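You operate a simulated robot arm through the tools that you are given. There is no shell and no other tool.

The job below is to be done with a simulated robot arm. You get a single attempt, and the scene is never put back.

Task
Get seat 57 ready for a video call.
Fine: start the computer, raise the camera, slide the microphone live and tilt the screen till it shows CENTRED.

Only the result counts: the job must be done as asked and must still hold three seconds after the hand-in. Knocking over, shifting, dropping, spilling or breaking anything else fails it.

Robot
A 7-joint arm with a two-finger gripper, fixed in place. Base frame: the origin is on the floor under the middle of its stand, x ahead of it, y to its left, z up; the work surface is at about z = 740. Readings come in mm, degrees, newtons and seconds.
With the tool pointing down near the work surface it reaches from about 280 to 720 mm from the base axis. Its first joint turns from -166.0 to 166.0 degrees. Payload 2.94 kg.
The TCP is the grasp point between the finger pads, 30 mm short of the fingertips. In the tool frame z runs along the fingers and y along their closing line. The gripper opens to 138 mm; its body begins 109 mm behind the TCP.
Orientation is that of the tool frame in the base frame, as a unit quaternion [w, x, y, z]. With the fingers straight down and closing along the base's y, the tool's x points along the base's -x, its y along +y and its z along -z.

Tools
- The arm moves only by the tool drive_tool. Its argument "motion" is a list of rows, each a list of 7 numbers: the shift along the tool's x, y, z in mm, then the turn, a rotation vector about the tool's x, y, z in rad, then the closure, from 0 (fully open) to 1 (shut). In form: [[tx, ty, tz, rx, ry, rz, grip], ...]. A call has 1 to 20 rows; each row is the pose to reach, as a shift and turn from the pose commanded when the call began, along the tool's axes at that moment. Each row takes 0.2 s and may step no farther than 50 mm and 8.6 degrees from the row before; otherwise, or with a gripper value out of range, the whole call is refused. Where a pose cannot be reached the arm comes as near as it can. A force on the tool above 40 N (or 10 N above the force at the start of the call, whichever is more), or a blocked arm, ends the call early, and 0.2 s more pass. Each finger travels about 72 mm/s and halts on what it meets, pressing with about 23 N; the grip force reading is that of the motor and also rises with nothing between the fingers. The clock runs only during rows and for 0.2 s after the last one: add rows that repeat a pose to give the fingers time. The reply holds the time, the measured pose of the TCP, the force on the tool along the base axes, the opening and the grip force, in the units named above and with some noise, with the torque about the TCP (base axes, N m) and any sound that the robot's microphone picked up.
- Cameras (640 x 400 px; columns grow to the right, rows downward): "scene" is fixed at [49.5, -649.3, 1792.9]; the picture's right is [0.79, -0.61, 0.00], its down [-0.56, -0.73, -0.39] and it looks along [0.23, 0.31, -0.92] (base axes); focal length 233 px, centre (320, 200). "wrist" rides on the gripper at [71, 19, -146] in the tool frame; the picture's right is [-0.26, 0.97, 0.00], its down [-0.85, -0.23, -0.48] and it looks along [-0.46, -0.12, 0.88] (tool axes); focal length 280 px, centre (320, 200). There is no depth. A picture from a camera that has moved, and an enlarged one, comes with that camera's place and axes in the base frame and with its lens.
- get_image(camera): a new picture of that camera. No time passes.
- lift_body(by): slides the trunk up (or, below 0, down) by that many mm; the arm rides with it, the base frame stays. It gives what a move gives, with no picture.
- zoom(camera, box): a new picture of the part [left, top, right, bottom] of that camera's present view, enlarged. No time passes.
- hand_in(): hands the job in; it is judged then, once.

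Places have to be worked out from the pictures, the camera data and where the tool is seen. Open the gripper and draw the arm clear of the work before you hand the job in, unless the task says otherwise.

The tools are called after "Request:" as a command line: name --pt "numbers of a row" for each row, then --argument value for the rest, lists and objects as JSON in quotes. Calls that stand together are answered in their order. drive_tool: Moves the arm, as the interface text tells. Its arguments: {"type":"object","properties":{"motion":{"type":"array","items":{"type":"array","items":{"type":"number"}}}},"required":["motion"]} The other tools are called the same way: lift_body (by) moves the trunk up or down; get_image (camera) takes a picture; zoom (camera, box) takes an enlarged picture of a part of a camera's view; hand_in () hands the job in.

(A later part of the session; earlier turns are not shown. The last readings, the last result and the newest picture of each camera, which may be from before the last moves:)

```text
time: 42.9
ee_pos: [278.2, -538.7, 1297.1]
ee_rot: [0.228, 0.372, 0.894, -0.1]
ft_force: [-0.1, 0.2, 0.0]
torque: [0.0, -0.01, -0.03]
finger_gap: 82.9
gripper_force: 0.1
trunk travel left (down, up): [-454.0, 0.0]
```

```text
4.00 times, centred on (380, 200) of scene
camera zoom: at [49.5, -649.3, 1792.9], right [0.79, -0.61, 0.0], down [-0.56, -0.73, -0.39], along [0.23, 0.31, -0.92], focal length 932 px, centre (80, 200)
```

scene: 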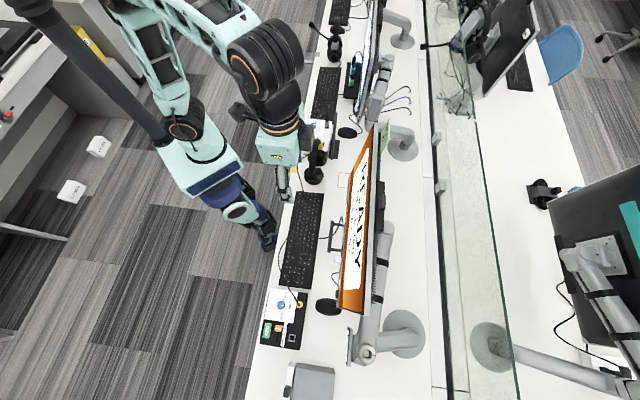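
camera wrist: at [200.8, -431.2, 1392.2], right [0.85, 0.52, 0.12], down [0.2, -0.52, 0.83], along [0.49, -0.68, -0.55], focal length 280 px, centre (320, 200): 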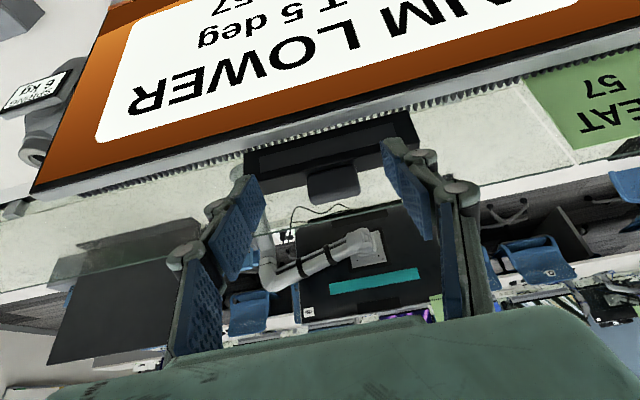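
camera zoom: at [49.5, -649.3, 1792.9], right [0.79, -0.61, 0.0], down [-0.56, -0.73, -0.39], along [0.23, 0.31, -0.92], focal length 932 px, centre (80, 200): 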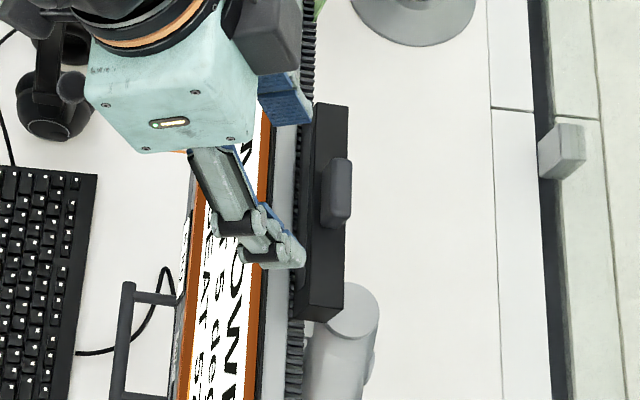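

The fingers are in front of the tab, one on each side. I enlarge to refine where the tab sits before the last approach.

Request:
zoom --camera "wrist" --box '[220, 100, 440, 250]'

```text
2.67 times, centred on (330, 175) of wrist
camera zoom: at [200.8, -431.2, 1392.2], right [0.85, 0.52, 0.12], down [0.2, -0.52, 0.83], along [0.49, -0.68, -0.55], focal length 748 px, centre (293, 267)
```

zoom: 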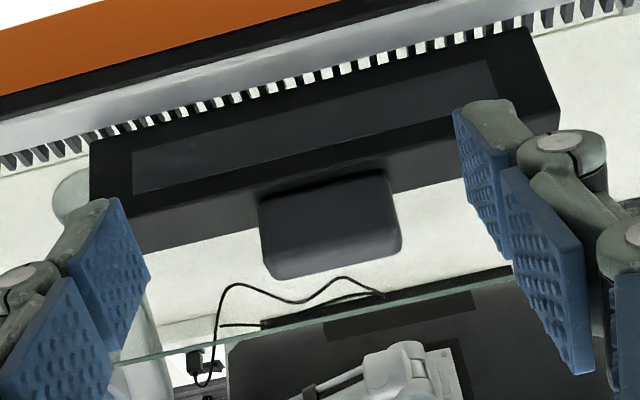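

The tab top is at about u=-183, v=622, z=1276. I move in the last 34 mm, drop 8 mm and close on the tab.

Request:
drive_tool --pt "-10 0.5 5.5 0 0 0 0.4" --pt "-20 1 11 0 0 0 0.4" --pt "-29.8 1 16.3 0 0 0 0.5" --pt "-26 1 23.3 0 0 0 0.55" --pt "-26 1 23.3 0 0 0 0.65" --pt "-26 1 23.3 0 0 0 0.75" --pt "-26 1 23.3 0 0 0 0.8" --pt "-26 1 23.3 0 0 0 0.8" --pt "-26 1 23.3 0 0 0 0.8"

Request:
zoom --camera "wrist" --box '[220, 100, 440, 250]'

Request:
zoom --camera "scene" --box '[350, 160, 420, 240]'

```text
time: 44.9
ee_pos: [307.2, -560.9, 1289.9]
ee_rot: [0.227, 0.372, 0.895, -0.099]
ft_force: [9.6, 9.3, -0.5]
torque: [0.59, -0.81, 0.47]
finger_gap: 39.0
gripper_force: 44.5
trunk travel left (down, up): [-454.0, 0.0]
```

```text
2.67 times, centred on (330, 175) of wrist
camera zoom: at [228.4, -453.2, 1384.6], right [0.85, 0.52, 0.12], down [0.21, -0.52, 0.83], along [0.49, -0.68, -0.55], focal length 748 px, centre (293, 267)
```

zoom: 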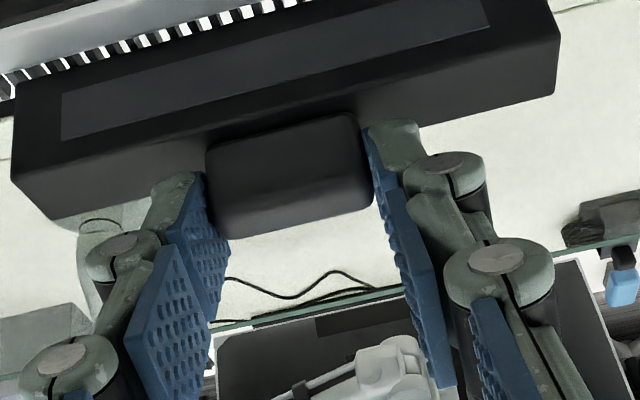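

```text
5.00 times, centred on (385, 200) of scene
camera zoom: at [49.5, -649.3, 1792.9], right [0.79, -0.61, 0.0], down [-0.56, -0.73, -0.39], along [0.23, 0.31, -0.92], focal length 1165 px, centre (-5, 200)
```

zoom: 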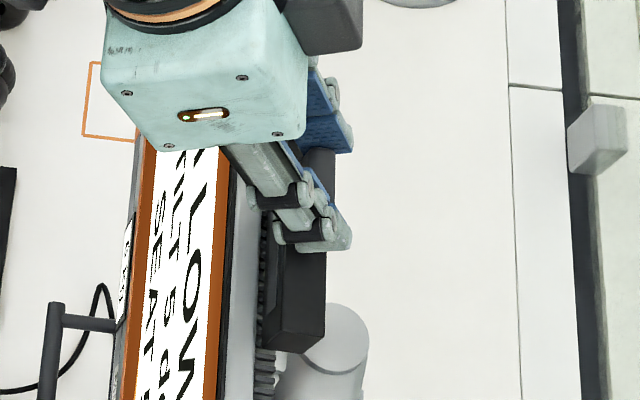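

Gripped again, with some sideways push because I am about 3 mm off-centre. I relieve that and pull up gently, 2 mm per row, watching for the end stop.

Request:
drive_tool --pt "0 3 0 0 0 0 0.8" --pt "-1.1 3 -1.7 0 0 0 0.8" --pt "-2.2 3 -3.3 0 0 0 0.8" --pt "-3.3 3 -5 0 0 0 0.8" --pt "-4.5 3 -6.7 0 0 0 0.8" --pt "-4.5 3 -6.7 0 0 0 0.8"

Request:
zoom --camera "wrist" --box '[220, 100, 440, 250]'

Request:
zoom --camera "scene" --box '[350, 160, 420, 240]'

```text
time: 46.3
ee_pos: [307.6, -560.6, 1297.0]
ee_rot: [0.225, 0.373, 0.895, -0.099]
ft_force: [5.2, 7.3, -5.0]
torque: [0.59, 0.53, 0.06]
finger_gap: 39.4
gripper_force: 45.2
trunk travel left (down, up): [-454.0, 0.0]
```

```text
2.67 times, centred on (330, 175) of wrist
camera zoom: at [229.2, -453.2, 1392.2], right [0.85, 0.51, 0.11], down [0.21, -0.53, 0.83], along [0.48, -0.68, -0.55], focal length 748 px, centre (293, 267)
```

zoom: 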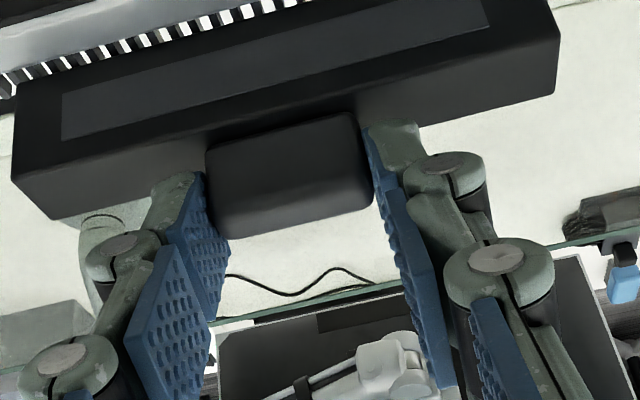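

```text
5.00 times, centred on (385, 200) of scene
camera zoom: at [49.5, -649.3, 1792.9], right [0.79, -0.61, 0.0], down [-0.56, -0.73, -0.39], along [0.23, 0.31, -0.92], focal length 1165 px, centre (-5, 200)
```

zoom: 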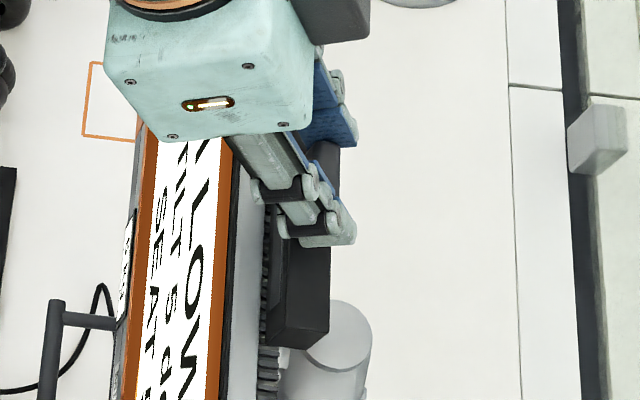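

The gap between bar and screen looks unchanged while everything rose about 7 mm, so the camera may already be at its stop and the screen arm is giving. I compare the chin's place with my earlier close-ups.

Request:
zoom --camera "scene" --box '[320, 275, 350, 300]'

Request:
zoom --camera "scene" --box '[320, 220, 360, 260]'

Request:
zoom --camera "scene" --box '[340, 150, 420, 250]'

Request:
zoom --camera "scene" --box '[330, 260, 430, 370]'

```text
16.00 times, centred on (335, 288) of scene
camera zoom: at [49.5, -649.3, 1792.9], right [0.79, -0.61, 0.0], down [-0.56, -0.73, -0.39], along [0.23, 0.31, -0.92], focal length 3728 px, centre (80, -1200)
```

zoom: 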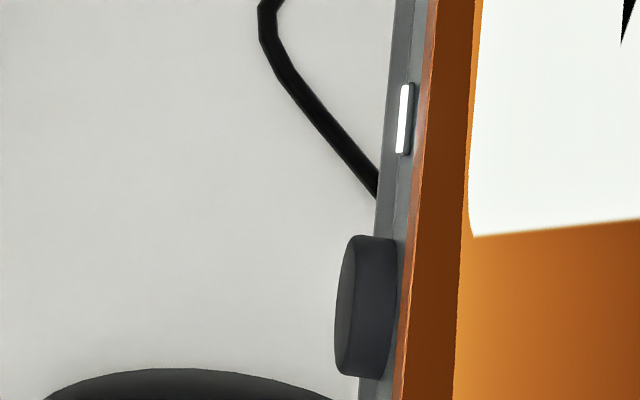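

```text
10.00 times, centred on (340, 240) of scene
camera zoom: at [49.5, -649.3, 1792.9], right [0.79, -0.61, 0.0], down [-0.56, -0.73, -0.39], along [0.23, 0.31, -0.92], focal length 2330 px, centre (120, -200)
```

zoom: 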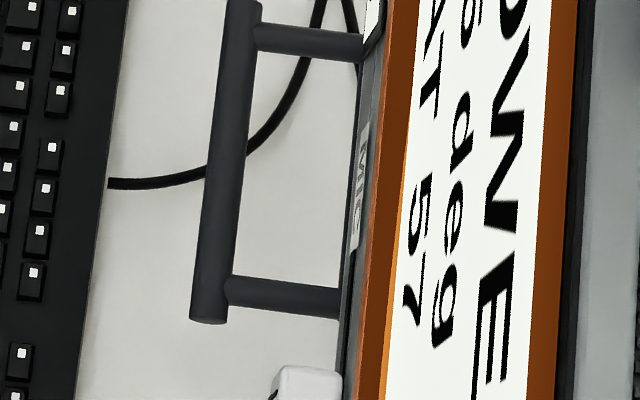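

```text
4.00 times, centred on (380, 200) of scene
camera zoom: at [49.5, -649.3, 1792.9], right [0.79, -0.61, 0.0], down [-0.56, -0.73, -0.39], along [0.23, 0.31, -0.92], focal length 932 px, centre (80, 200)
```

zoom: 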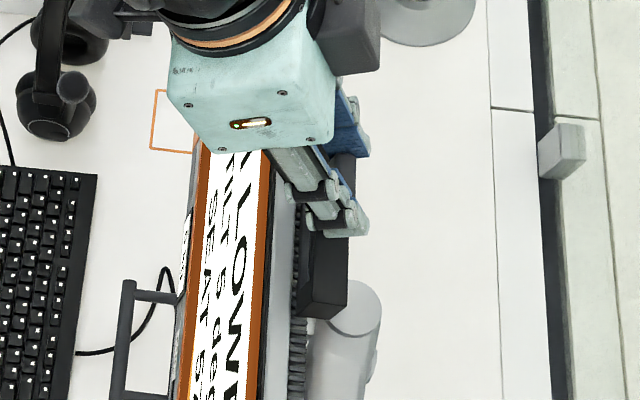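

```text
3.64 times, centred on (380, 315) of scene
camera zoom: at [49.5, -649.3, 1792.9], right [0.79, -0.61, 0.0], down [-0.56, -0.73, -0.39], along [0.23, 0.31, -0.92], focal length 847 px, centre (102, -218)
```

zoom: 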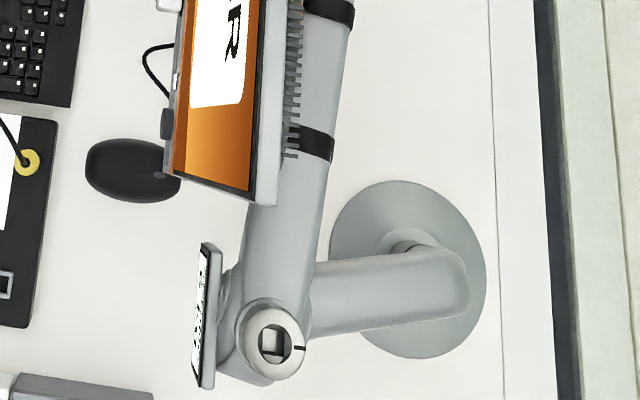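

The chin moved about 4 mm and the screen arm rose a few millimetres, so the camera is at its stop and further pulling lifts the screen; I stop here. I open the fingers and draw straight back toward the robot.

Request:
drive_tool --pt "0 1 0 0 0 0 0.7" --pt "0 1 0 0 0 0 0.55" --pt "0 1 0 0 0 0 0.4" --pt "0 1 0 0 0 0 0.4" --pt "13.2 1 -7.2 0 0 0 0.4" --pt "35 1 -19 0 0 0 0.4" --pt "70 1 -38 0 0 0 0.4" --pt "105 1 -57 0 0 0 0.4" --pt "140 1 -76 0 0 0 0.4" --pt "175 1 -96 0 0 0 0.4" --pt "175 1 -96 0 0 0 0.4"

Request:
get_image --camera "wrist"

Request:
zoom --camera "scene" --box '[330, 260, 430, 370]'

Request:
zoom --camera "scene" --box '[320, 275, 350, 300]'

Request:
zoom --camera "scene" --box '[340, 150, 420, 250]'

```text
time: 48.7
ee_pos: [167.0, -419.0, 1299.1]
ee_rot: [0.225, 0.372, 0.895, -0.101]
ft_force: [-0.4, 0.1, 0.0]
torque: [0.01, -0.01, -0.04]
finger_gap: 82.7
gripper_force: 0.1
trunk travel left (down, up): [-454.0, 0.0]
```

```text
taken
camera wrist: at [88.7, -310.9, 1392.3], right [0.85, 0.52, 0.12], down [0.21, -0.52, 0.83], along [0.49, -0.68, -0.55], focal length 280 px, centre (320, 200)
```

wrist: 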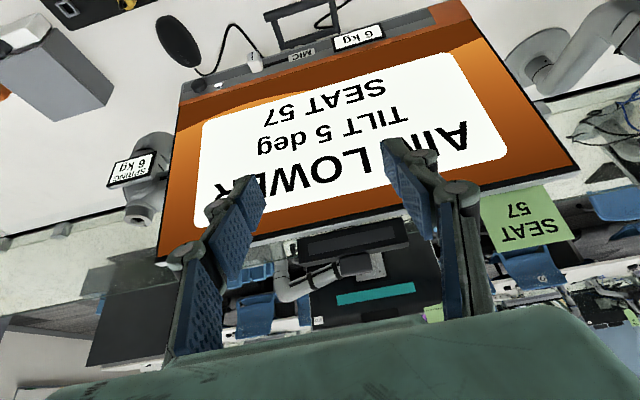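

```text
3.64 times, centred on (380, 315) of scene
camera zoom: at [49.5, -649.3, 1792.9], right [0.79, -0.61, 0.0], down [-0.56, -0.73, -0.39], along [0.23, 0.31, -0.92], focal length 847 px, centre (102, -218)
```

zoom: 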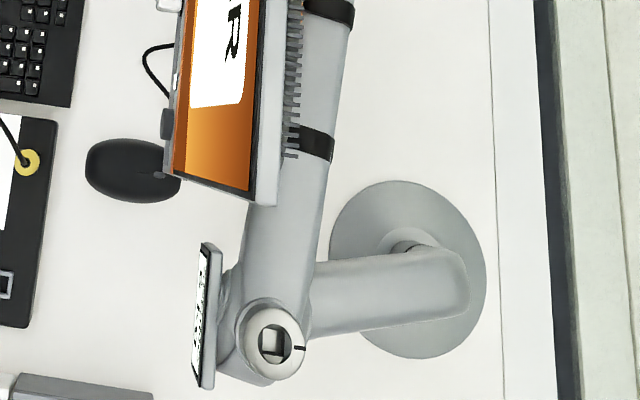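

```text
16.00 times, centred on (335, 288) of scene
camera zoom: at [49.5, -649.3, 1792.9], right [0.79, -0.61, 0.0], down [-0.56, -0.73, -0.39], along [0.23, 0.31, -0.92], focal length 3728 px, centre (80, -1200)
```

zoom: 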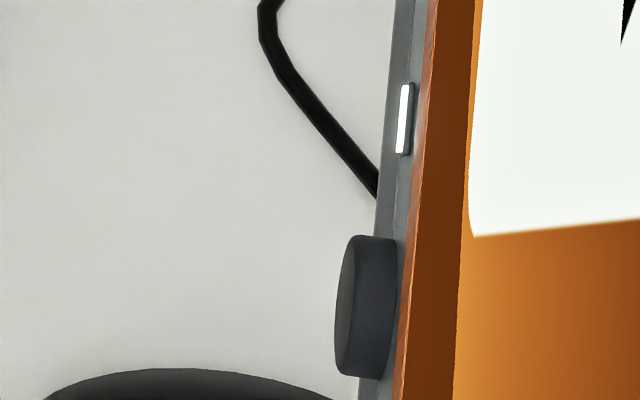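

```text
4.00 times, centred on (380, 200) of scene
camera zoom: at [49.5, -649.3, 1792.9], right [0.79, -0.61, 0.0], down [-0.56, -0.73, -0.39], along [0.23, 0.31, -0.92], focal length 932 px, centre (80, 200)
```

zoom: 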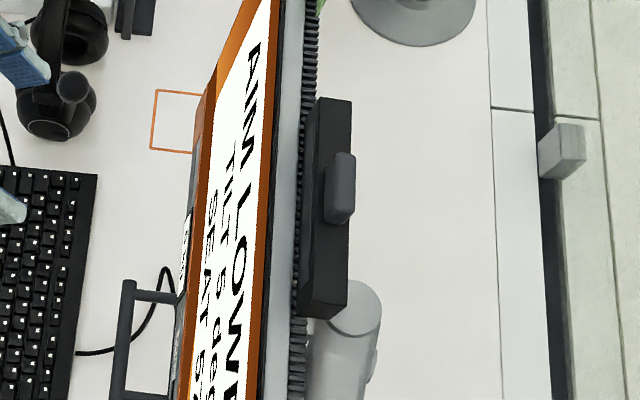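

The camera bar stays fully up and the screen still says "AIM LOWER, TILT 5 deg"; the pull raised the screen by several mm. Now for the tilt: I lower the trunk again so I can work on the pull bar under the chin.

Request:
lift_body --by -149

Request:
zoom --camera "scene" --box '[360, 170, 410, 240]'

```text
time: 50.4
ee_pos: [166.6, -418.5, 1149.6]
ee_rot: [0.226, 0.373, 0.894, -0.101]
ft_force: [0.6, 0.0, -0.5]
torque: [-0.01, 0.02, -0.01]
finger_gap: 82.7
gripper_force: 0.0
trunk travel left (down, up): [-305.0, 149.0]
```

```text
5.71 times, centred on (385, 205) of scene
camera zoom: at [49.5, -649.3, 1792.9], right [0.79, -0.61, 0.0], down [-0.56, -0.73, -0.39], along [0.23, 0.31, -0.92], focal length 1332 px, centre (-51, 171)
```

zoom: 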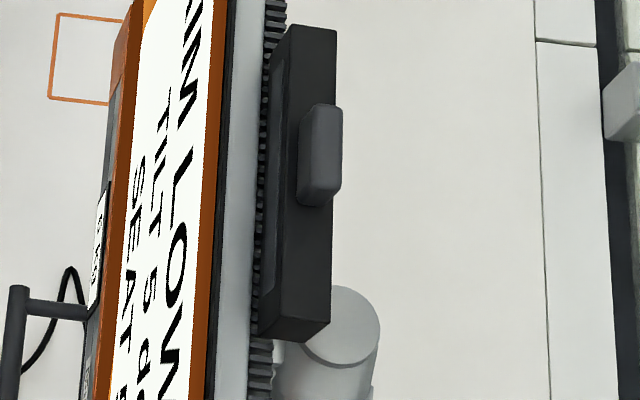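

The cylinder of the arm shows the screen sits roughly 6 mm higher than at first. I now bring closed fingertips down in front of the middle of the pull bar, tipped 50°, stopping about 25 mm short.

Request:
drive_tool --pt "17 0 39 0 -0.05 0 0.6" --pt "34 -1 78 0 -0.1 0 0.8" --pt "52 -1 118 0 -0.16 0 1" --pt "69 -1 157 0 -0.21 0 1" --pt "86 -2 197 0 -0.27 0 1" --pt "104 -2 236 0 -0.32 0 1" --pt "121 -2 275 0 -0.373 0 1" --pt "121 -2 275 0 -0.373 0 1"

Request:
get_image --camera "wrist"

Request:
zoom --camera "scene" --box '[290, 190, 370, 270]'

```text
time: 52.2
ee_pos: [180.0, -440.3, 847.6]
ee_rot: [0.388, 0.348, 0.837, -0.168]
ft_force: [-0.1, 0.9, -1.0]
torque: [0.01, 0.01, 0.02]
finger_gap: 0.0
gripper_force: 23.5
trunk travel left (down, up): [-305.0, 149.0]
```

```text
taken
camera wrist: at [84.3, -315.1, 887.7], right [0.81, 0.56, 0.19], down [-0.03, -0.28, 0.96], along [0.59, -0.78, -0.21], focal length 280 px, centre (320, 200)
```

wrist: 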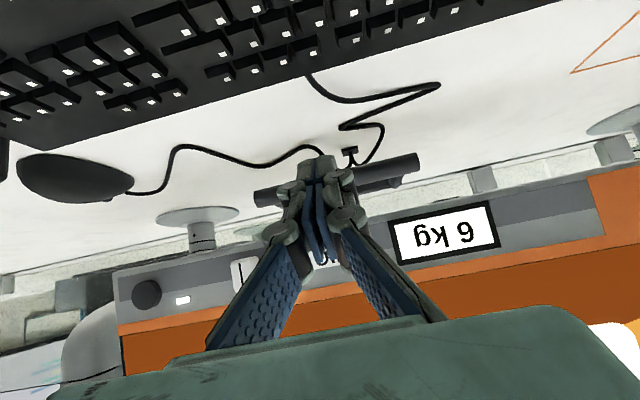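

```text
5.00 times, centred on (330, 230) of scene
camera zoom: at [49.5, -649.3, 1792.9], right [0.79, -0.61, 0.0], down [-0.56, -0.73, -0.39], along [0.23, 0.31, -0.92], focal length 1165 px, centre (270, 50)
```

zoom: 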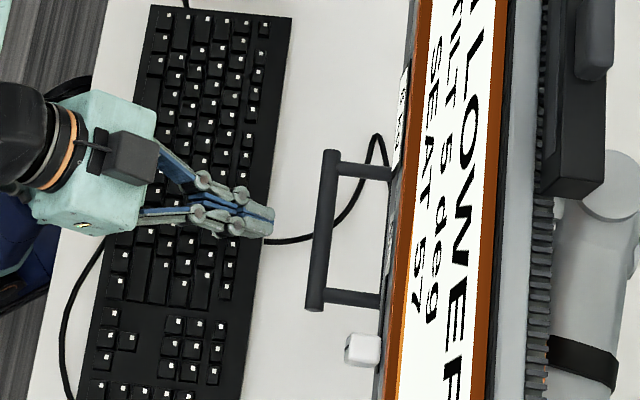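

The bar's middle is at about u=-178, v=506, z≈824; the tip is aligned in height. I shift 5 mm left and close the gap to within a few millimetres.

Request:
drive_tool --pt "-6.4 3 7.7 0 0 0 1" --pt "-12.9 5 15.3 0 0 0 1" --pt "-19.3 5 23 0 0 0 1" --pt "-21 5 25 0 0 0 1" --pt "-21 5 25 0 0 0 1"

Request:
zoom --camera "wrist" --box '[220, 120, 420, 260]'

Request:
zoom --camera "scene" --box '[310, 200, 370, 260]'

```text
time: 53.4
ee_pos: [208.1, -459.6, 849.4]
ee_rot: [0.388, 0.348, 0.837, -0.167]
ft_force: [-0.5, 0.1, 0.9]
torque: [-0.02, -0.02, 0.02]
finger_gap: 0.0
gripper_force: 23.5
trunk travel left (down, up): [-305.0, 149.0]
```

```text
2.86 times, centred on (320, 190) of wrist
camera zoom: at [111.8, -335.4, 889.2], right [0.81, 0.56, 0.19], down [-0.03, -0.28, 0.96], along [0.59, -0.78, -0.21], focal length 801 px, centre (320, 229)
```

zoom: 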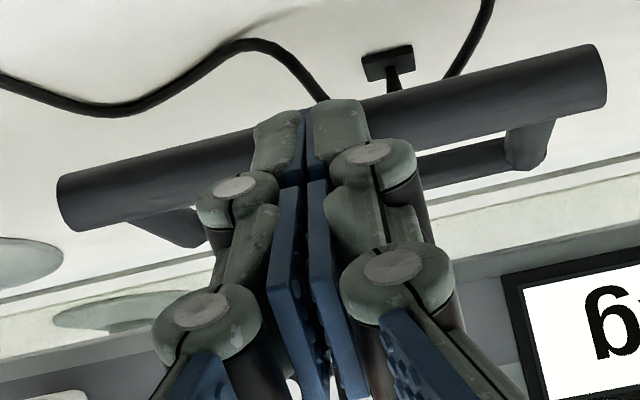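

```text
6.67 times, centred on (340, 230) of scene
camera zoom: at [49.5, -649.3, 1792.9], right [0.79, -0.61, 0.0], down [-0.56, -0.73, -0.39], along [0.23, 0.31, -0.92], focal length 1554 px, centre (187, 0)
```

zoom: 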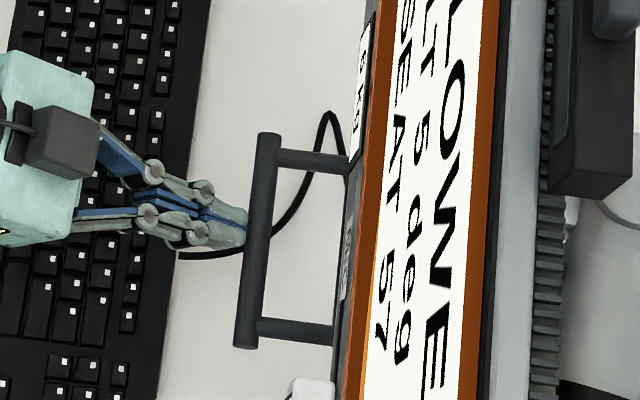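

The tip is about to touch the bar. I push along the bar's tilt path by 5 mm in small rows and read the screen.

Request:
drive_tool --pt "-0.3 0 0.9 0 0 0 1" --pt "-0.7 0 1.9 0 0 0 1" --pt "-1 0 2.8 0 0 0 1" --pt "-1.3 0 3.8 0 0 0 1" --pt "-1.7 0 4.7 0 0 0 1" --pt "-1.7 0 4.7 0 0 0 1"

Request:
zoom --camera "scene" --box '[310, 130, 410, 290]'

Request:
zoom --camera "scene" --box '[310, 200, 370, 260]'

```text
time: 54.8
ee_pos: [210.7, -463.9, 848.7]
ee_rot: [0.388, 0.348, 0.837, -0.168]
ft_force: [0.6, 1.5, -0.5]
torque: [-0.01, 0.02, -0.03]
finger_gap: 0.1
gripper_force: 22.9
trunk travel left (down, up): [-305.0, 149.0]
```

```text
2.50 times, centred on (360, 210) of scene
camera zoom: at [49.5, -649.3, 1792.9], right [0.79, -0.61, 0.0], down [-0.56, -0.73, -0.39], along [0.23, 0.31, -0.92], focal length 583 px, centre (220, 175)
```

zoom: 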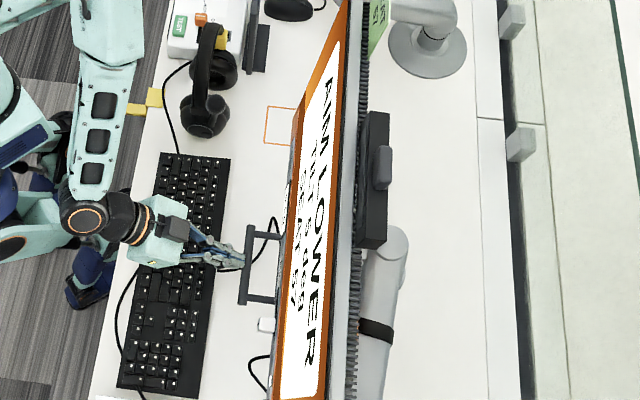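

```text
6.67 times, centred on (340, 230) of scene
camera zoom: at [49.5, -649.3, 1792.9], right [0.79, -0.61, 0.0], down [-0.56, -0.73, -0.39], along [0.23, 0.31, -0.92], focal length 1554 px, centre (187, 0)
```

zoom: 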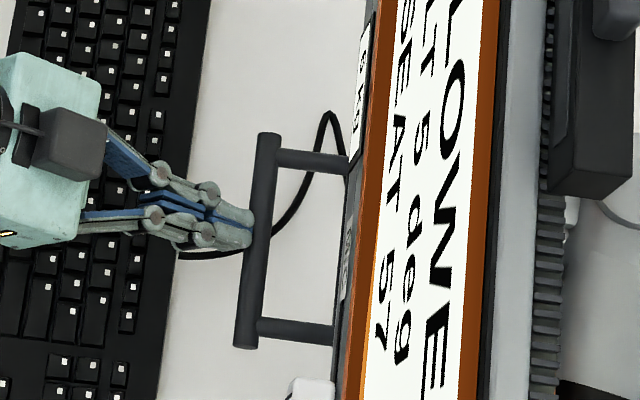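

The bar has not moved yet and the force is nearly nil, so I advance another 5 mm.

Request:
drive_tool --pt "-0.3 0 0.9 0 0 0 1" --pt "-0.7 0 1.9 0 0 0 1" --pt "-1 0 2.8 0 0 0 1" --pt "-1.3 0 3.8 0 0 0 1" --pt "-1.7 0 4.7 0 0 0 1" --pt "-1.7 0 4.7 0 0 0 1"

Request:
zoom --camera "scene" --box '[310, 200, 370, 260]'

Request:
zoom --camera "wrist" --box '[220, 120, 420, 260]'

```text
time: 56.2
ee_pos: [214.1, -467.2, 846.4]
ee_rot: [0.388, 0.348, 0.837, -0.167]
ft_force: [-1.6, 0.8, 1.1]
torque: [0.03, -0.03, 0.04]
finger_gap: 0.0
gripper_force: 23.2
trunk travel left (down, up): [-305.0, 149.0]
```

```text
6.67 times, centred on (340, 230) of scene
camera zoom: at [49.5, -649.3, 1792.9], right [0.79, -0.61, 0.0], down [-0.56, -0.73, -0.39], along [0.23, 0.31, -0.92], focal length 1554 px, centre (187, 0)
```

zoom: 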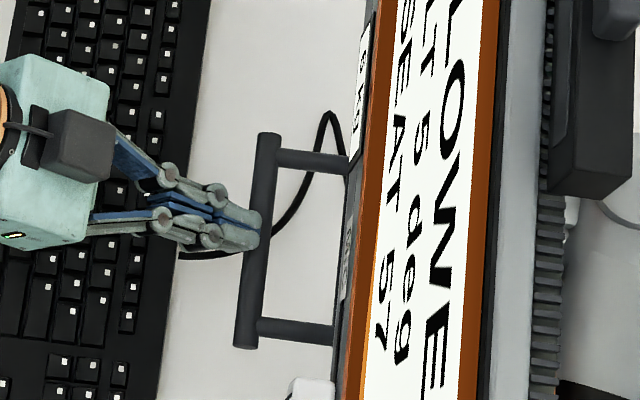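

```text
2.86 times, centred on (320, 190) of wrist
camera zoom: at [117.8, -341.6, 886.5], right [0.81, 0.56, 0.19], down [-0.03, -0.28, 0.96], along [0.59, -0.78, -0.21], focal length 801 px, centre (320, 229)
```

zoom: 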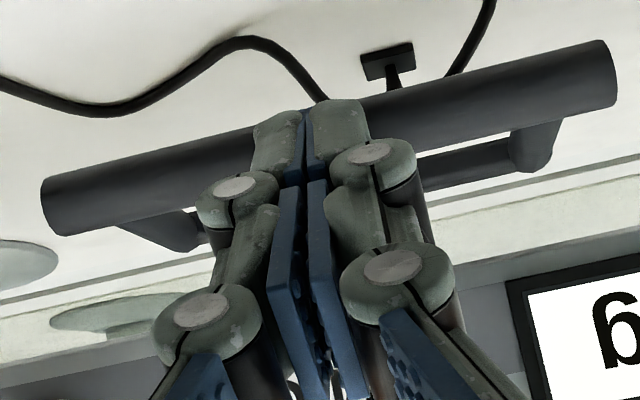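

The tip overlaps the bar in the picture but without force, so the bar is probably just below the end face. I advance in 1 mm rows another 4 mm.

Request:
drive_tool --pt "-0.3 0 0.9 0 0 0 1" --pt "-0.7 0 1.9 0 0 0 1" --pt "-1 0 2.8 0 0 0 1" --pt "-1.3 0 3.8 0 0 0 1" --pt "-1.3 0 3.8 0 0 0 1"

Request:
zoom --camera "scene" --box '[310, 200, 370, 260]'

Request:
zoom --camera "wrist" --box '[220, 120, 420, 260]'

```text
time: 57.4
ee_pos: [214.7, -468.9, 847.5]
ee_rot: [0.388, 0.348, 0.837, -0.167]
ft_force: [-15.4, 16.4, 5.2]
torque: [0.26, 0.22, 0.07]
finger_gap: 6.0
gripper_force: 28.5
trunk travel left (down, up): [-305.0, 149.0]
```

```text
6.67 times, centred on (340, 230) of scene
camera zoom: at [49.5, -649.3, 1792.9], right [0.79, -0.61, 0.0], down [-0.56, -0.73, -0.39], along [0.23, 0.31, -0.92], focal length 1554 px, centre (187, 0)
```

zoom: 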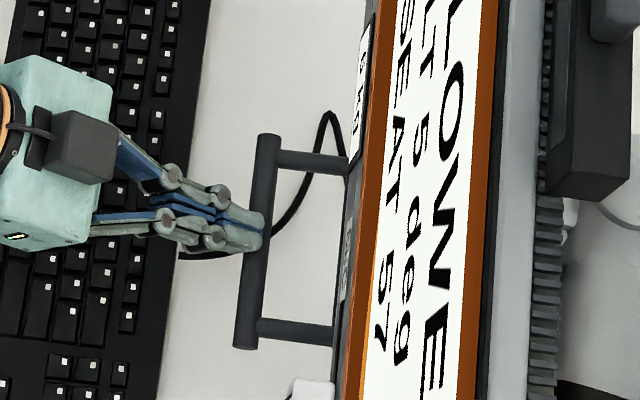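

```text
2.86 times, centred on (320, 190) of wrist
camera zoom: at [118.9, -343.0, 886.0], right [0.81, 0.56, 0.19], down [-0.03, -0.28, 0.96], along [0.59, -0.78, -0.21], focal length 801 px, centre (320, 229)
```

zoom: 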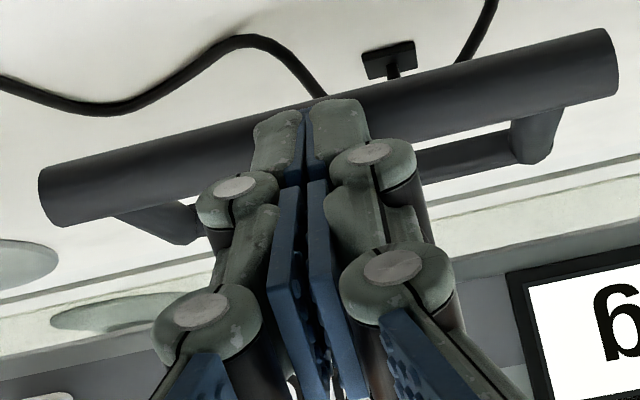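

Now there is contact with about 22 N along the desk normal, the bar has only settled about 2 mm downward and the tilt reads 5 deg still. I push on horizontally in 1 mm rows.

Request:
drive_tool --pt "-0.6 0 0.8 0 0 0 1" --pt "-1.3 0 1.5 0 0 0 1" --pt "-1.9 0 2.3 0 0 0 1" --pt "-1.9 0 2.3 0 0 0 1"

Request:
zoom --camera "scene" --box '[310, 200, 370, 260]'

Request:
zoom --camera "scene" --box '[320, 275, 350, 300]'

```text
time: 58.4
ee_pos: [216.1, -471.9, 847.0]
ee_rot: [0.388, 0.349, 0.836, -0.169]
ft_force: [-16.5, 14.0, 6.4]
torque: [0.31, 0.31, 0.07]
finger_gap: 6.0
gripper_force: 28.4
trunk travel left (down, up): [-305.0, 149.0]
```

```text
6.67 times, centred on (340, 230) of scene
camera zoom: at [49.5, -649.3, 1792.9], right [0.79, -0.61, 0.0], down [-0.56, -0.73, -0.39], along [0.23, 0.31, -0.92], focal length 1554 px, centre (187, 0)
```

zoom: 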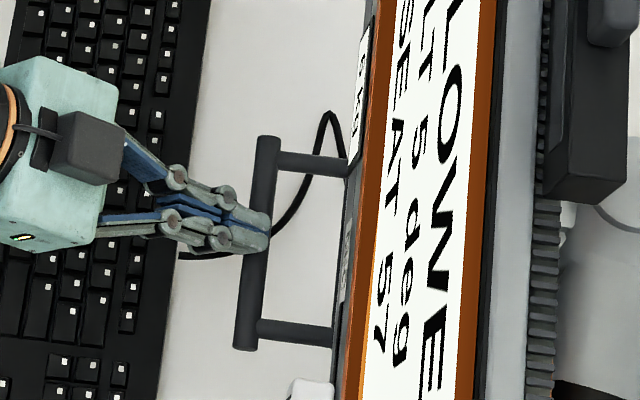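

```text
16.00 times, centred on (335, 288) of scene
camera zoom: at [49.5, -649.3, 1792.9], right [0.79, -0.61, 0.0], down [-0.56, -0.73, -0.39], along [0.23, 0.31, -0.92], focal length 3728 px, centre (80, -1200)
```

zoom: 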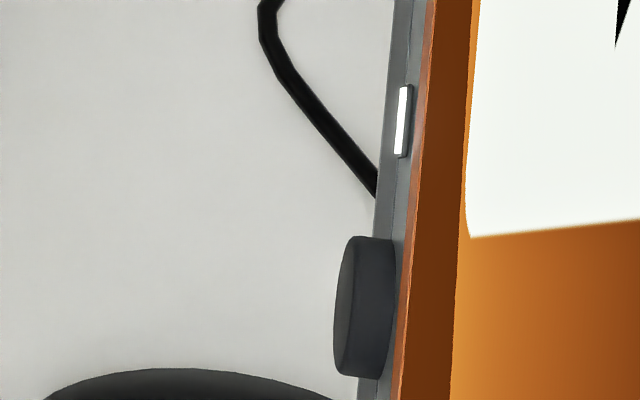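

The bar only slides down under the slanted tip (about 22 N sideways, 6 N down) and the tilt does not change, so the tip shape is wrong for this. I back off and turn the tool nearly upright so the flat side of the closed fingers can push the bar horizontally.

Request:
drive_tool --pt "7.7 0 -9.2 0 0 0 1" --pt "23.1 0 -27.6 0 0 0 1" --pt "23.1 0 -27.6 0 0.14 0 1" --pt "23.1 0 -27.6 0 0.28 0 1" --pt "23.1 0 -27.6 0 0.42 0 1" --pt "23.1 0 -27.6 0 0.56 0 1" --pt "23.1 0 -27.6 0 0.7 0 1" --pt "23.1 0 -27.6 0 0.7 0 1"

Request:
get_image --camera "wrist"

Request:
zoom --camera "scene" --box '[310, 130, 410, 290]'

```text
time: 60.2
ee_pos: [193.3, -448.2, 845.6]
ee_rot: [0.077, 0.384, 0.919, -0.038]
ft_force: [0.2, 0.4, 0.4]
torque: [0.01, 0.01, -0.01]
finger_gap: 0.0
gripper_force: 28.7
trunk travel left (down, up): [-305.0, 149.0]
```

```text
taken
camera wrist: at [142.3, -364.6, 977.0], right [0.87, 0.49, 0.03], down [0.37, -0.69, 0.62], along [0.33, -0.52, -0.79], focal length 280 px, centre (320, 200)
```

wrist: 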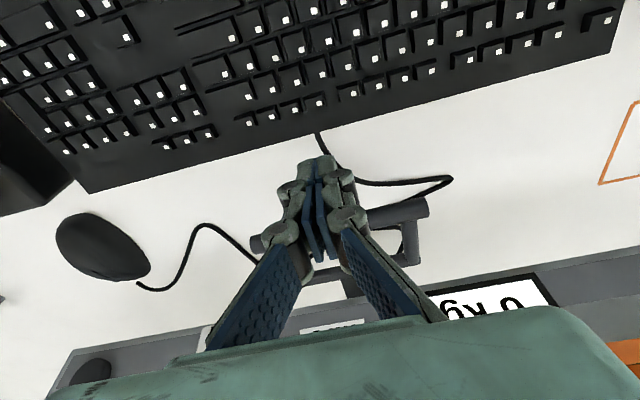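

```text
2.50 times, centred on (360, 210) of scene
camera zoom: at [49.5, -649.3, 1792.9], right [0.79, -0.61, 0.0], down [-0.56, -0.73, -0.39], along [0.23, 0.31, -0.92], focal length 583 px, centre (220, 175)
```

zoom: 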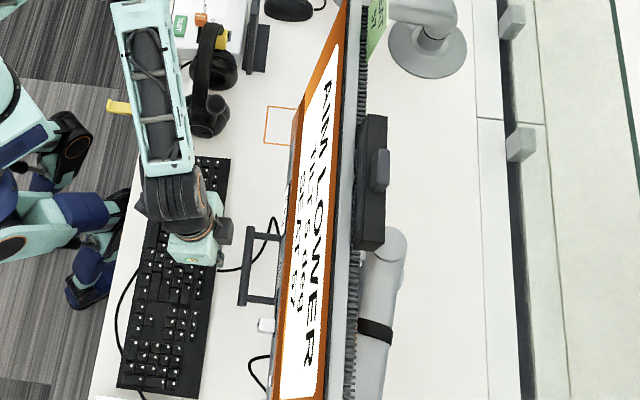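

The tool is nearly upright, 30 mm in front of the bar. I check the tilt text and the bar's place again.

Request:
zoom --camera "scene" --box '[310, 200, 370, 260]'

Request:
zoom --camera "wrist" --box '[220, 120, 460, 290]'

Request:
zoom --camera "scene" --box '[360, 170, 410, 240]'

```text
6.67 times, centred on (340, 230) of scene
camera zoom: at [49.5, -649.3, 1792.9], right [0.79, -0.61, 0.0], down [-0.56, -0.73, -0.39], along [0.23, 0.31, -0.92], focal length 1554 px, centre (187, 0)
```

zoom: 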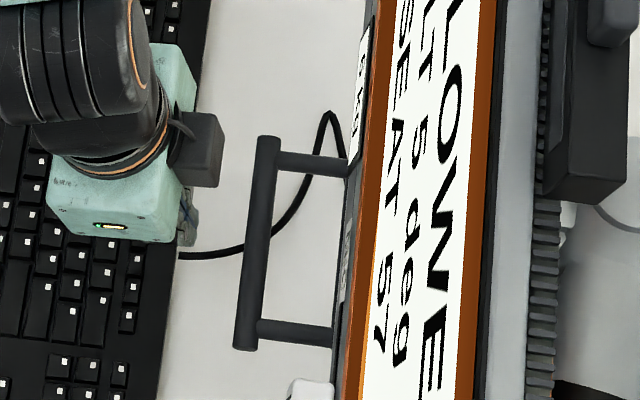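

```text
2.35 times, centred on (340, 205) of wrist
camera zoom: at [142.3, -364.6, 977.0], right [0.87, 0.49, 0.03], down [0.37, -0.69, 0.62], along [0.33, -0.52, -0.79], focal length 660 px, centre (273, 188)
```

zoom: 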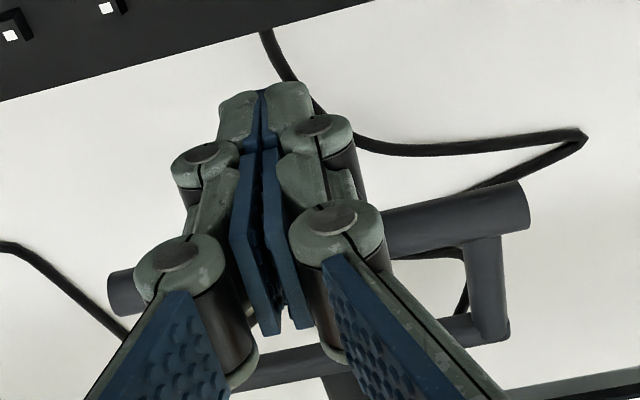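

```text
5.71 times, centred on (385, 205) of scene
camera zoom: at [49.5, -649.3, 1792.9], right [0.79, -0.61, 0.0], down [-0.56, -0.73, -0.39], along [0.23, 0.31, -0.92], focal length 1332 px, centre (-51, 171)
```

zoom: 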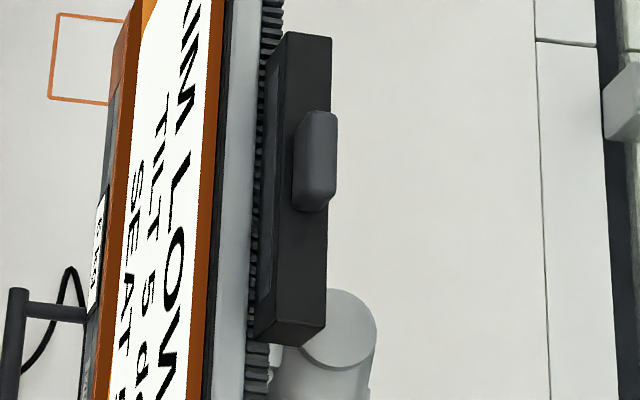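

The screen is back at its original height, tilt unchanged at 5 deg; the bar centre is near v=507, z≈819. I lower the fingertips to about z=803 and bring the flat side up to the bar.

Request:
drive_tool --pt "2.2 1 12.8 0 0 0 1" --pt "-12.6 1 15.4 0 0 0 1" --pt "-25.4 1 17.6 0 0 0 1" --pt "-25.4 1 17.6 0 0 0 1"

Request:
zoom --camera "wrist" --box '[220, 120, 460, 290]'

Request:
zoom --camera "scene" --box '[310, 200, 370, 260]'

```text
time: 61.2
ee_pos: [213.9, -465.7, 831.5]
ee_rot: [0.077, 0.384, 0.919, -0.039]
ft_force: [-1.1, -0.7, 0.0]
torque: [0.0, 0.02, 0.01]
finger_gap: 0.1
gripper_force: 28.3
trunk travel left (down, up): [-305.0, 149.0]
```

```text
2.35 times, centred on (340, 205) of wrist
camera zoom: at [161.9, -384.2, 963.5], right [0.87, 0.49, 0.04], down [0.37, -0.69, 0.62], along [0.33, -0.52, -0.79], focal length 660 px, centre (273, 188)
```

zoom: 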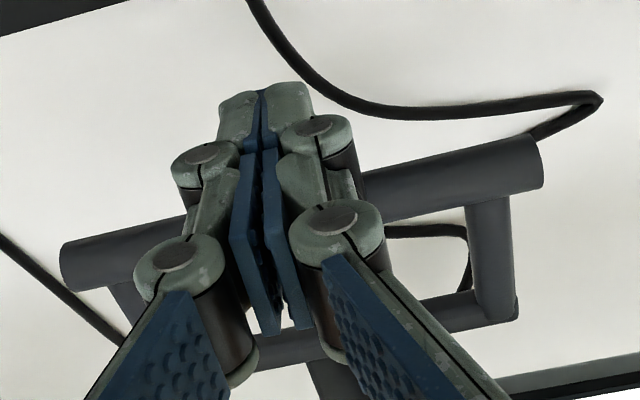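

```text
6.67 times, centred on (340, 230) of scene
camera zoom: at [49.5, -649.3, 1792.9], right [0.79, -0.61, 0.0], down [-0.56, -0.73, -0.39], along [0.23, 0.31, -0.92], focal length 1554 px, centre (187, 0)
```

zoom: 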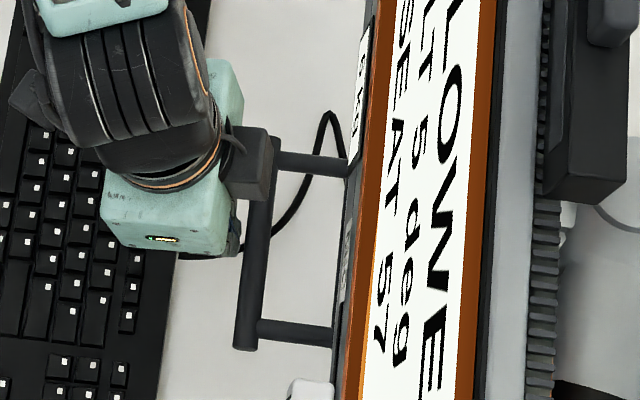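

Close to the bar now with no contact. I push horizontally in 2 mm rows up to 12 mm, then read the force and tilt.

Request:
drive_tool --pt "-2 0 0.3 0 0 0 1" --pt "-3.9 0 0.7 0 0 0 1" --pt "-5.9 0 1 0 0 0 1" --pt "-7.9 0 1.4 0 0 0 1" --pt "-9.9 0 1.7 0 0 0 1" --pt "-11.8 0 2 0 0 0 1" --pt "-11.8 0 2 0 0 0 1"

Request:
zoom --camera "scene" --box '[310, 200, 370, 260]'

Request:
zoom --camera "scene" --box '[320, 275, 350, 300]'

```text
time: 62.8
ee_pos: [216.2, -469.3, 831.5]
ee_rot: [0.076, 0.386, 0.919, -0.036]
ft_force: [-27.3, 25.0, 3.4]
torque: [0.44, 0.22, 0.08]
finger_gap: 6.1
gripper_force: 28.4
trunk travel left (down, up): [-305.0, 149.0]
```

```text
6.67 times, centred on (340, 230) of scene
camera zoom: at [49.5, -649.3, 1792.9], right [0.79, -0.61, 0.0], down [-0.56, -0.73, -0.39], along [0.23, 0.31, -0.92], focal length 1554 px, centre (187, 0)
```

zoom: 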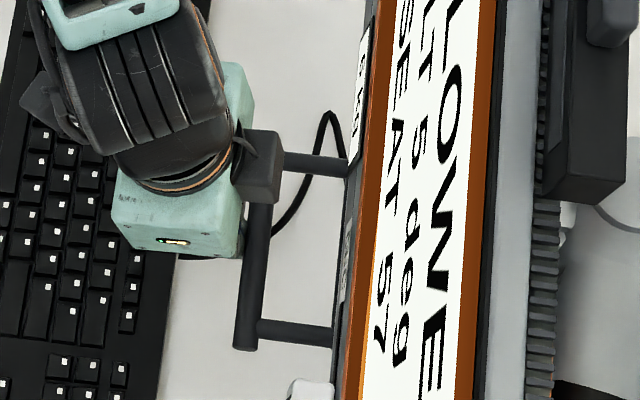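

```text
16.00 times, centred on (335, 288) of scene
camera zoom: at [49.5, -649.3, 1792.9], right [0.79, -0.61, 0.0], down [-0.56, -0.73, -0.39], along [0.23, 0.31, -0.92], focal length 3728 px, centre (80, -1200)
```

zoom: 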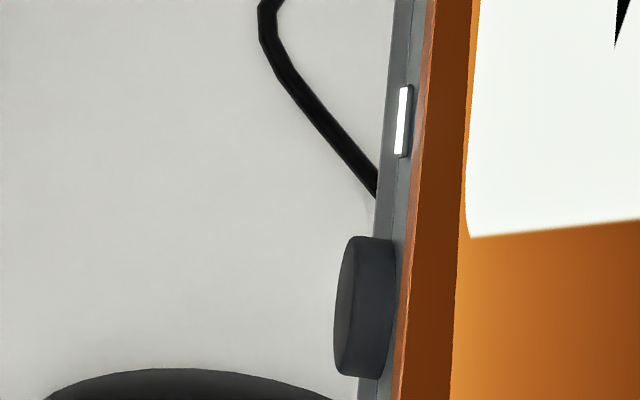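

Even 37 N along the desk normal does not move the bar: either the tilt is at a stop this way or its friction is high. To find out I will test the other direction: lift the fingers over the bar and place them above the opening between the bar and the chin.

Request:
drive_tool --pt "11.8 0 -2.1 0 0 0 1" --pt "10.5 0 -27.2 0 0 0 1" --pt "6.6 0 -49.9 0 0 0 1" --pt "-18 0 -45.6 0 0 0 1" --pt "-40.1 0 -41.8 0 0 0 1" --pt "-40.1 0 -41.8 0 0 0 1"

Request:
get_image --camera "wrist"

Request:
zoom --camera "scene" --box '[310, 200, 370, 260]'

```text
time: 64.2
ee_pos: [244.9, -495.7, 881.5]
ee_rot: [0.078, 0.384, 0.919, -0.037]
ft_force: [-0.3, 1.4, -0.1]
torque: [0.01, 0.01, 0.01]
finger_gap: 0.1
gripper_force: 28.0
trunk travel left (down, up): [-305.0, 149.0]
```

```text
taken
camera wrist: at [194.3, -415.1, 1012.0], right [0.87, 0.49, 0.04], down [0.37, -0.69, 0.62], along [0.33, -0.52, -0.79], focal length 280 px, centre (320, 200)
```

wrist: 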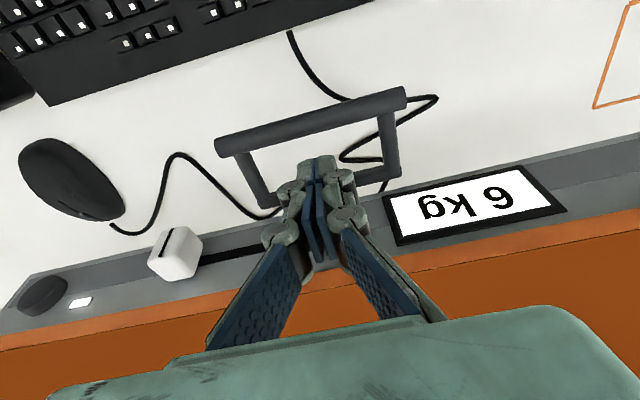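

```text
6.67 times, centred on (340, 230) of scene
camera zoom: at [49.5, -649.3, 1792.9], right [0.79, -0.61, 0.0], down [-0.56, -0.73, -0.39], along [0.23, 0.31, -0.92], focal length 1554 px, centre (187, 0)
```

zoom: 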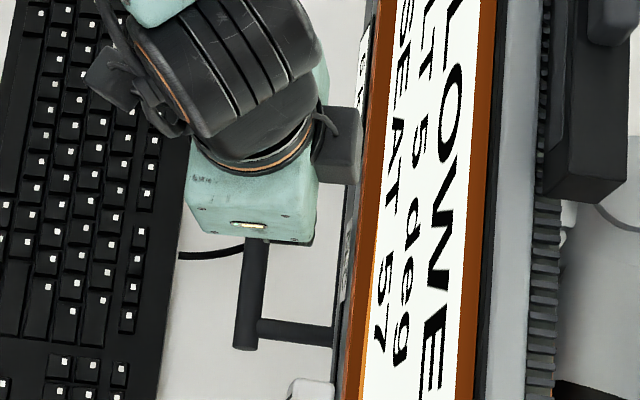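

The fingers are over the opening and clear on all sides. I tip the tool a little more (for clearance to the screen) and lower the closed fingers into the opening between bar and chin.

Request:
drive_tool --pt "0 0 0 0 -0.07 0 1" --pt "0 0 0 0 -0.14 0 1" --pt "2 0 12 0 -0.14 0 1" --pt "4.1 0 24 0 -0.14 0 1" --pt "6.2 0 36 0 -0.14 0 1" --pt "8.2 0 47.3 0 -0.14 0 1" --pt "8.2 0 47.3 0 -0.14 0 1"

Request:
get_image --camera "wrist"

Request:
zoom --camera "scene" --box '[310, 200, 370, 260]'

```text
time: 65.8
ee_pos: [246.1, -498.2, 832.2]
ee_rot: [0.142, 0.381, 0.911, -0.067]
ft_force: [3.2, -3.3, 1.6]
torque: [-0.1, 0.04, -0.02]
finger_gap: 6.0
gripper_force: 28.2
trunk travel left (down, up): [-305.0, 149.0]
```

```text
taken
camera wrist: at [181.0, -403.6, 948.7], right [0.86, 0.5, 0.07], down [0.31, -0.63, 0.72], along [0.4, -0.6, -0.69], focal length 280 px, centre (320, 200)
```

wrist: 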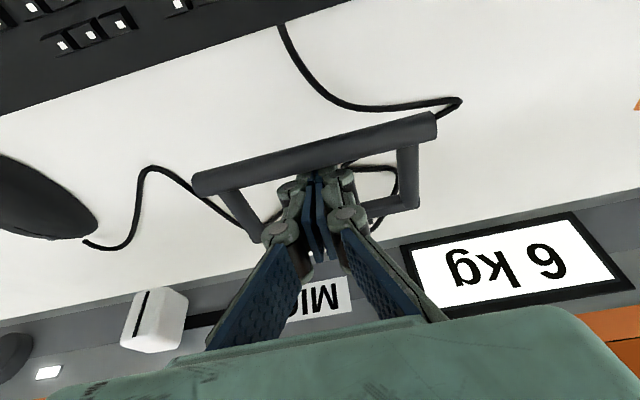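

```text
6.67 times, centred on (340, 230) of scene
camera zoom: at [49.5, -649.3, 1792.9], right [0.79, -0.61, 0.0], down [-0.56, -0.73, -0.39], along [0.23, 0.31, -0.92], focal length 1554 px, centre (187, 0)
```

zoom: 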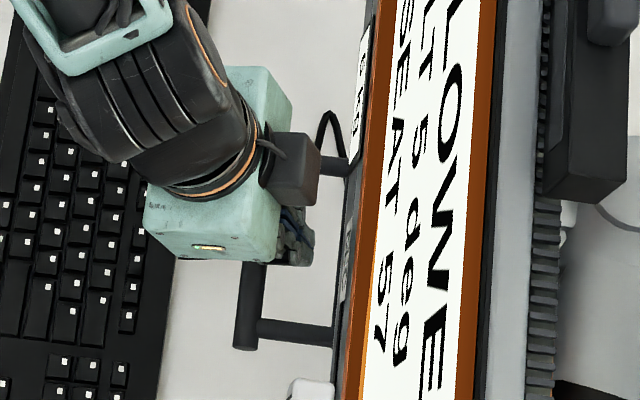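

The fingers are inside the opening and already touch the bar's inner side lightly (4.6 N). I pull toward the user in 1.5 mm rows and read force and tilt.

Request:
drive_tool --pt "1.4 0 -0.5 0 0 0 1" --pt "2.9 0 -0.9 0 0 0 1" --pt "4.3 0 -1.4 0 0 0 1" --pt "4.3 0 -1.4 0 0 0 1"

Request:
zoom --camera "scene" --box '[310, 200, 370, 260]'

Request:
zoom --camera "scene" --box '[320, 275, 350, 300]'

```text
time: 66.8
ee_pos: [245.2, -497.1, 833.1]
ee_rot: [0.143, 0.38, 0.911, -0.067]
ft_force: [23.5, -23.3, -0.7]
torque: [-0.39, -0.16, -0.05]
finger_gap: 5.8
gripper_force: 28.3
trunk travel left (down, up): [-305.0, 149.0]
```

```text
6.67 times, centred on (340, 230) of scene
camera zoom: at [49.5, -649.3, 1792.9], right [0.79, -0.61, 0.0], down [-0.56, -0.73, -0.39], along [0.23, 0.31, -0.92], focal length 1554 px, centre (187, 0)
```

zoom: 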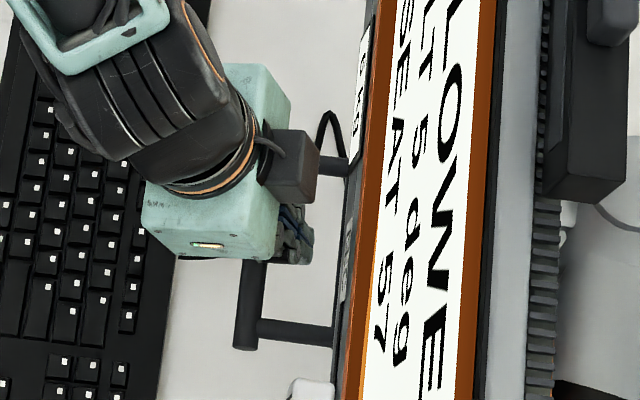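

```text
16.00 times, centred on (335, 288) of scene
camera zoom: at [49.5, -649.3, 1792.9], right [0.79, -0.61, 0.0], down [-0.56, -0.73, -0.39], along [0.23, 0.31, -0.92], focal length 3728 px, centre (80, -1200)
```

zoom: 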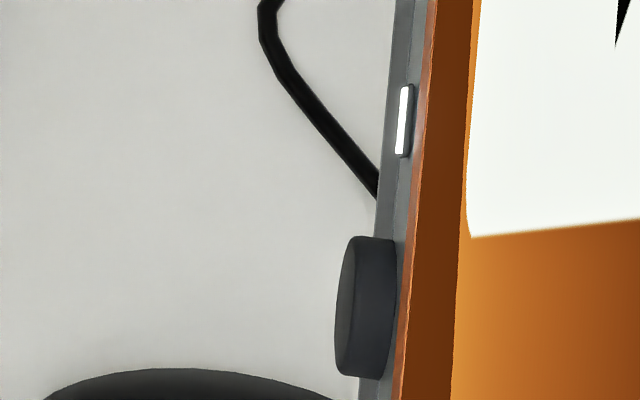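

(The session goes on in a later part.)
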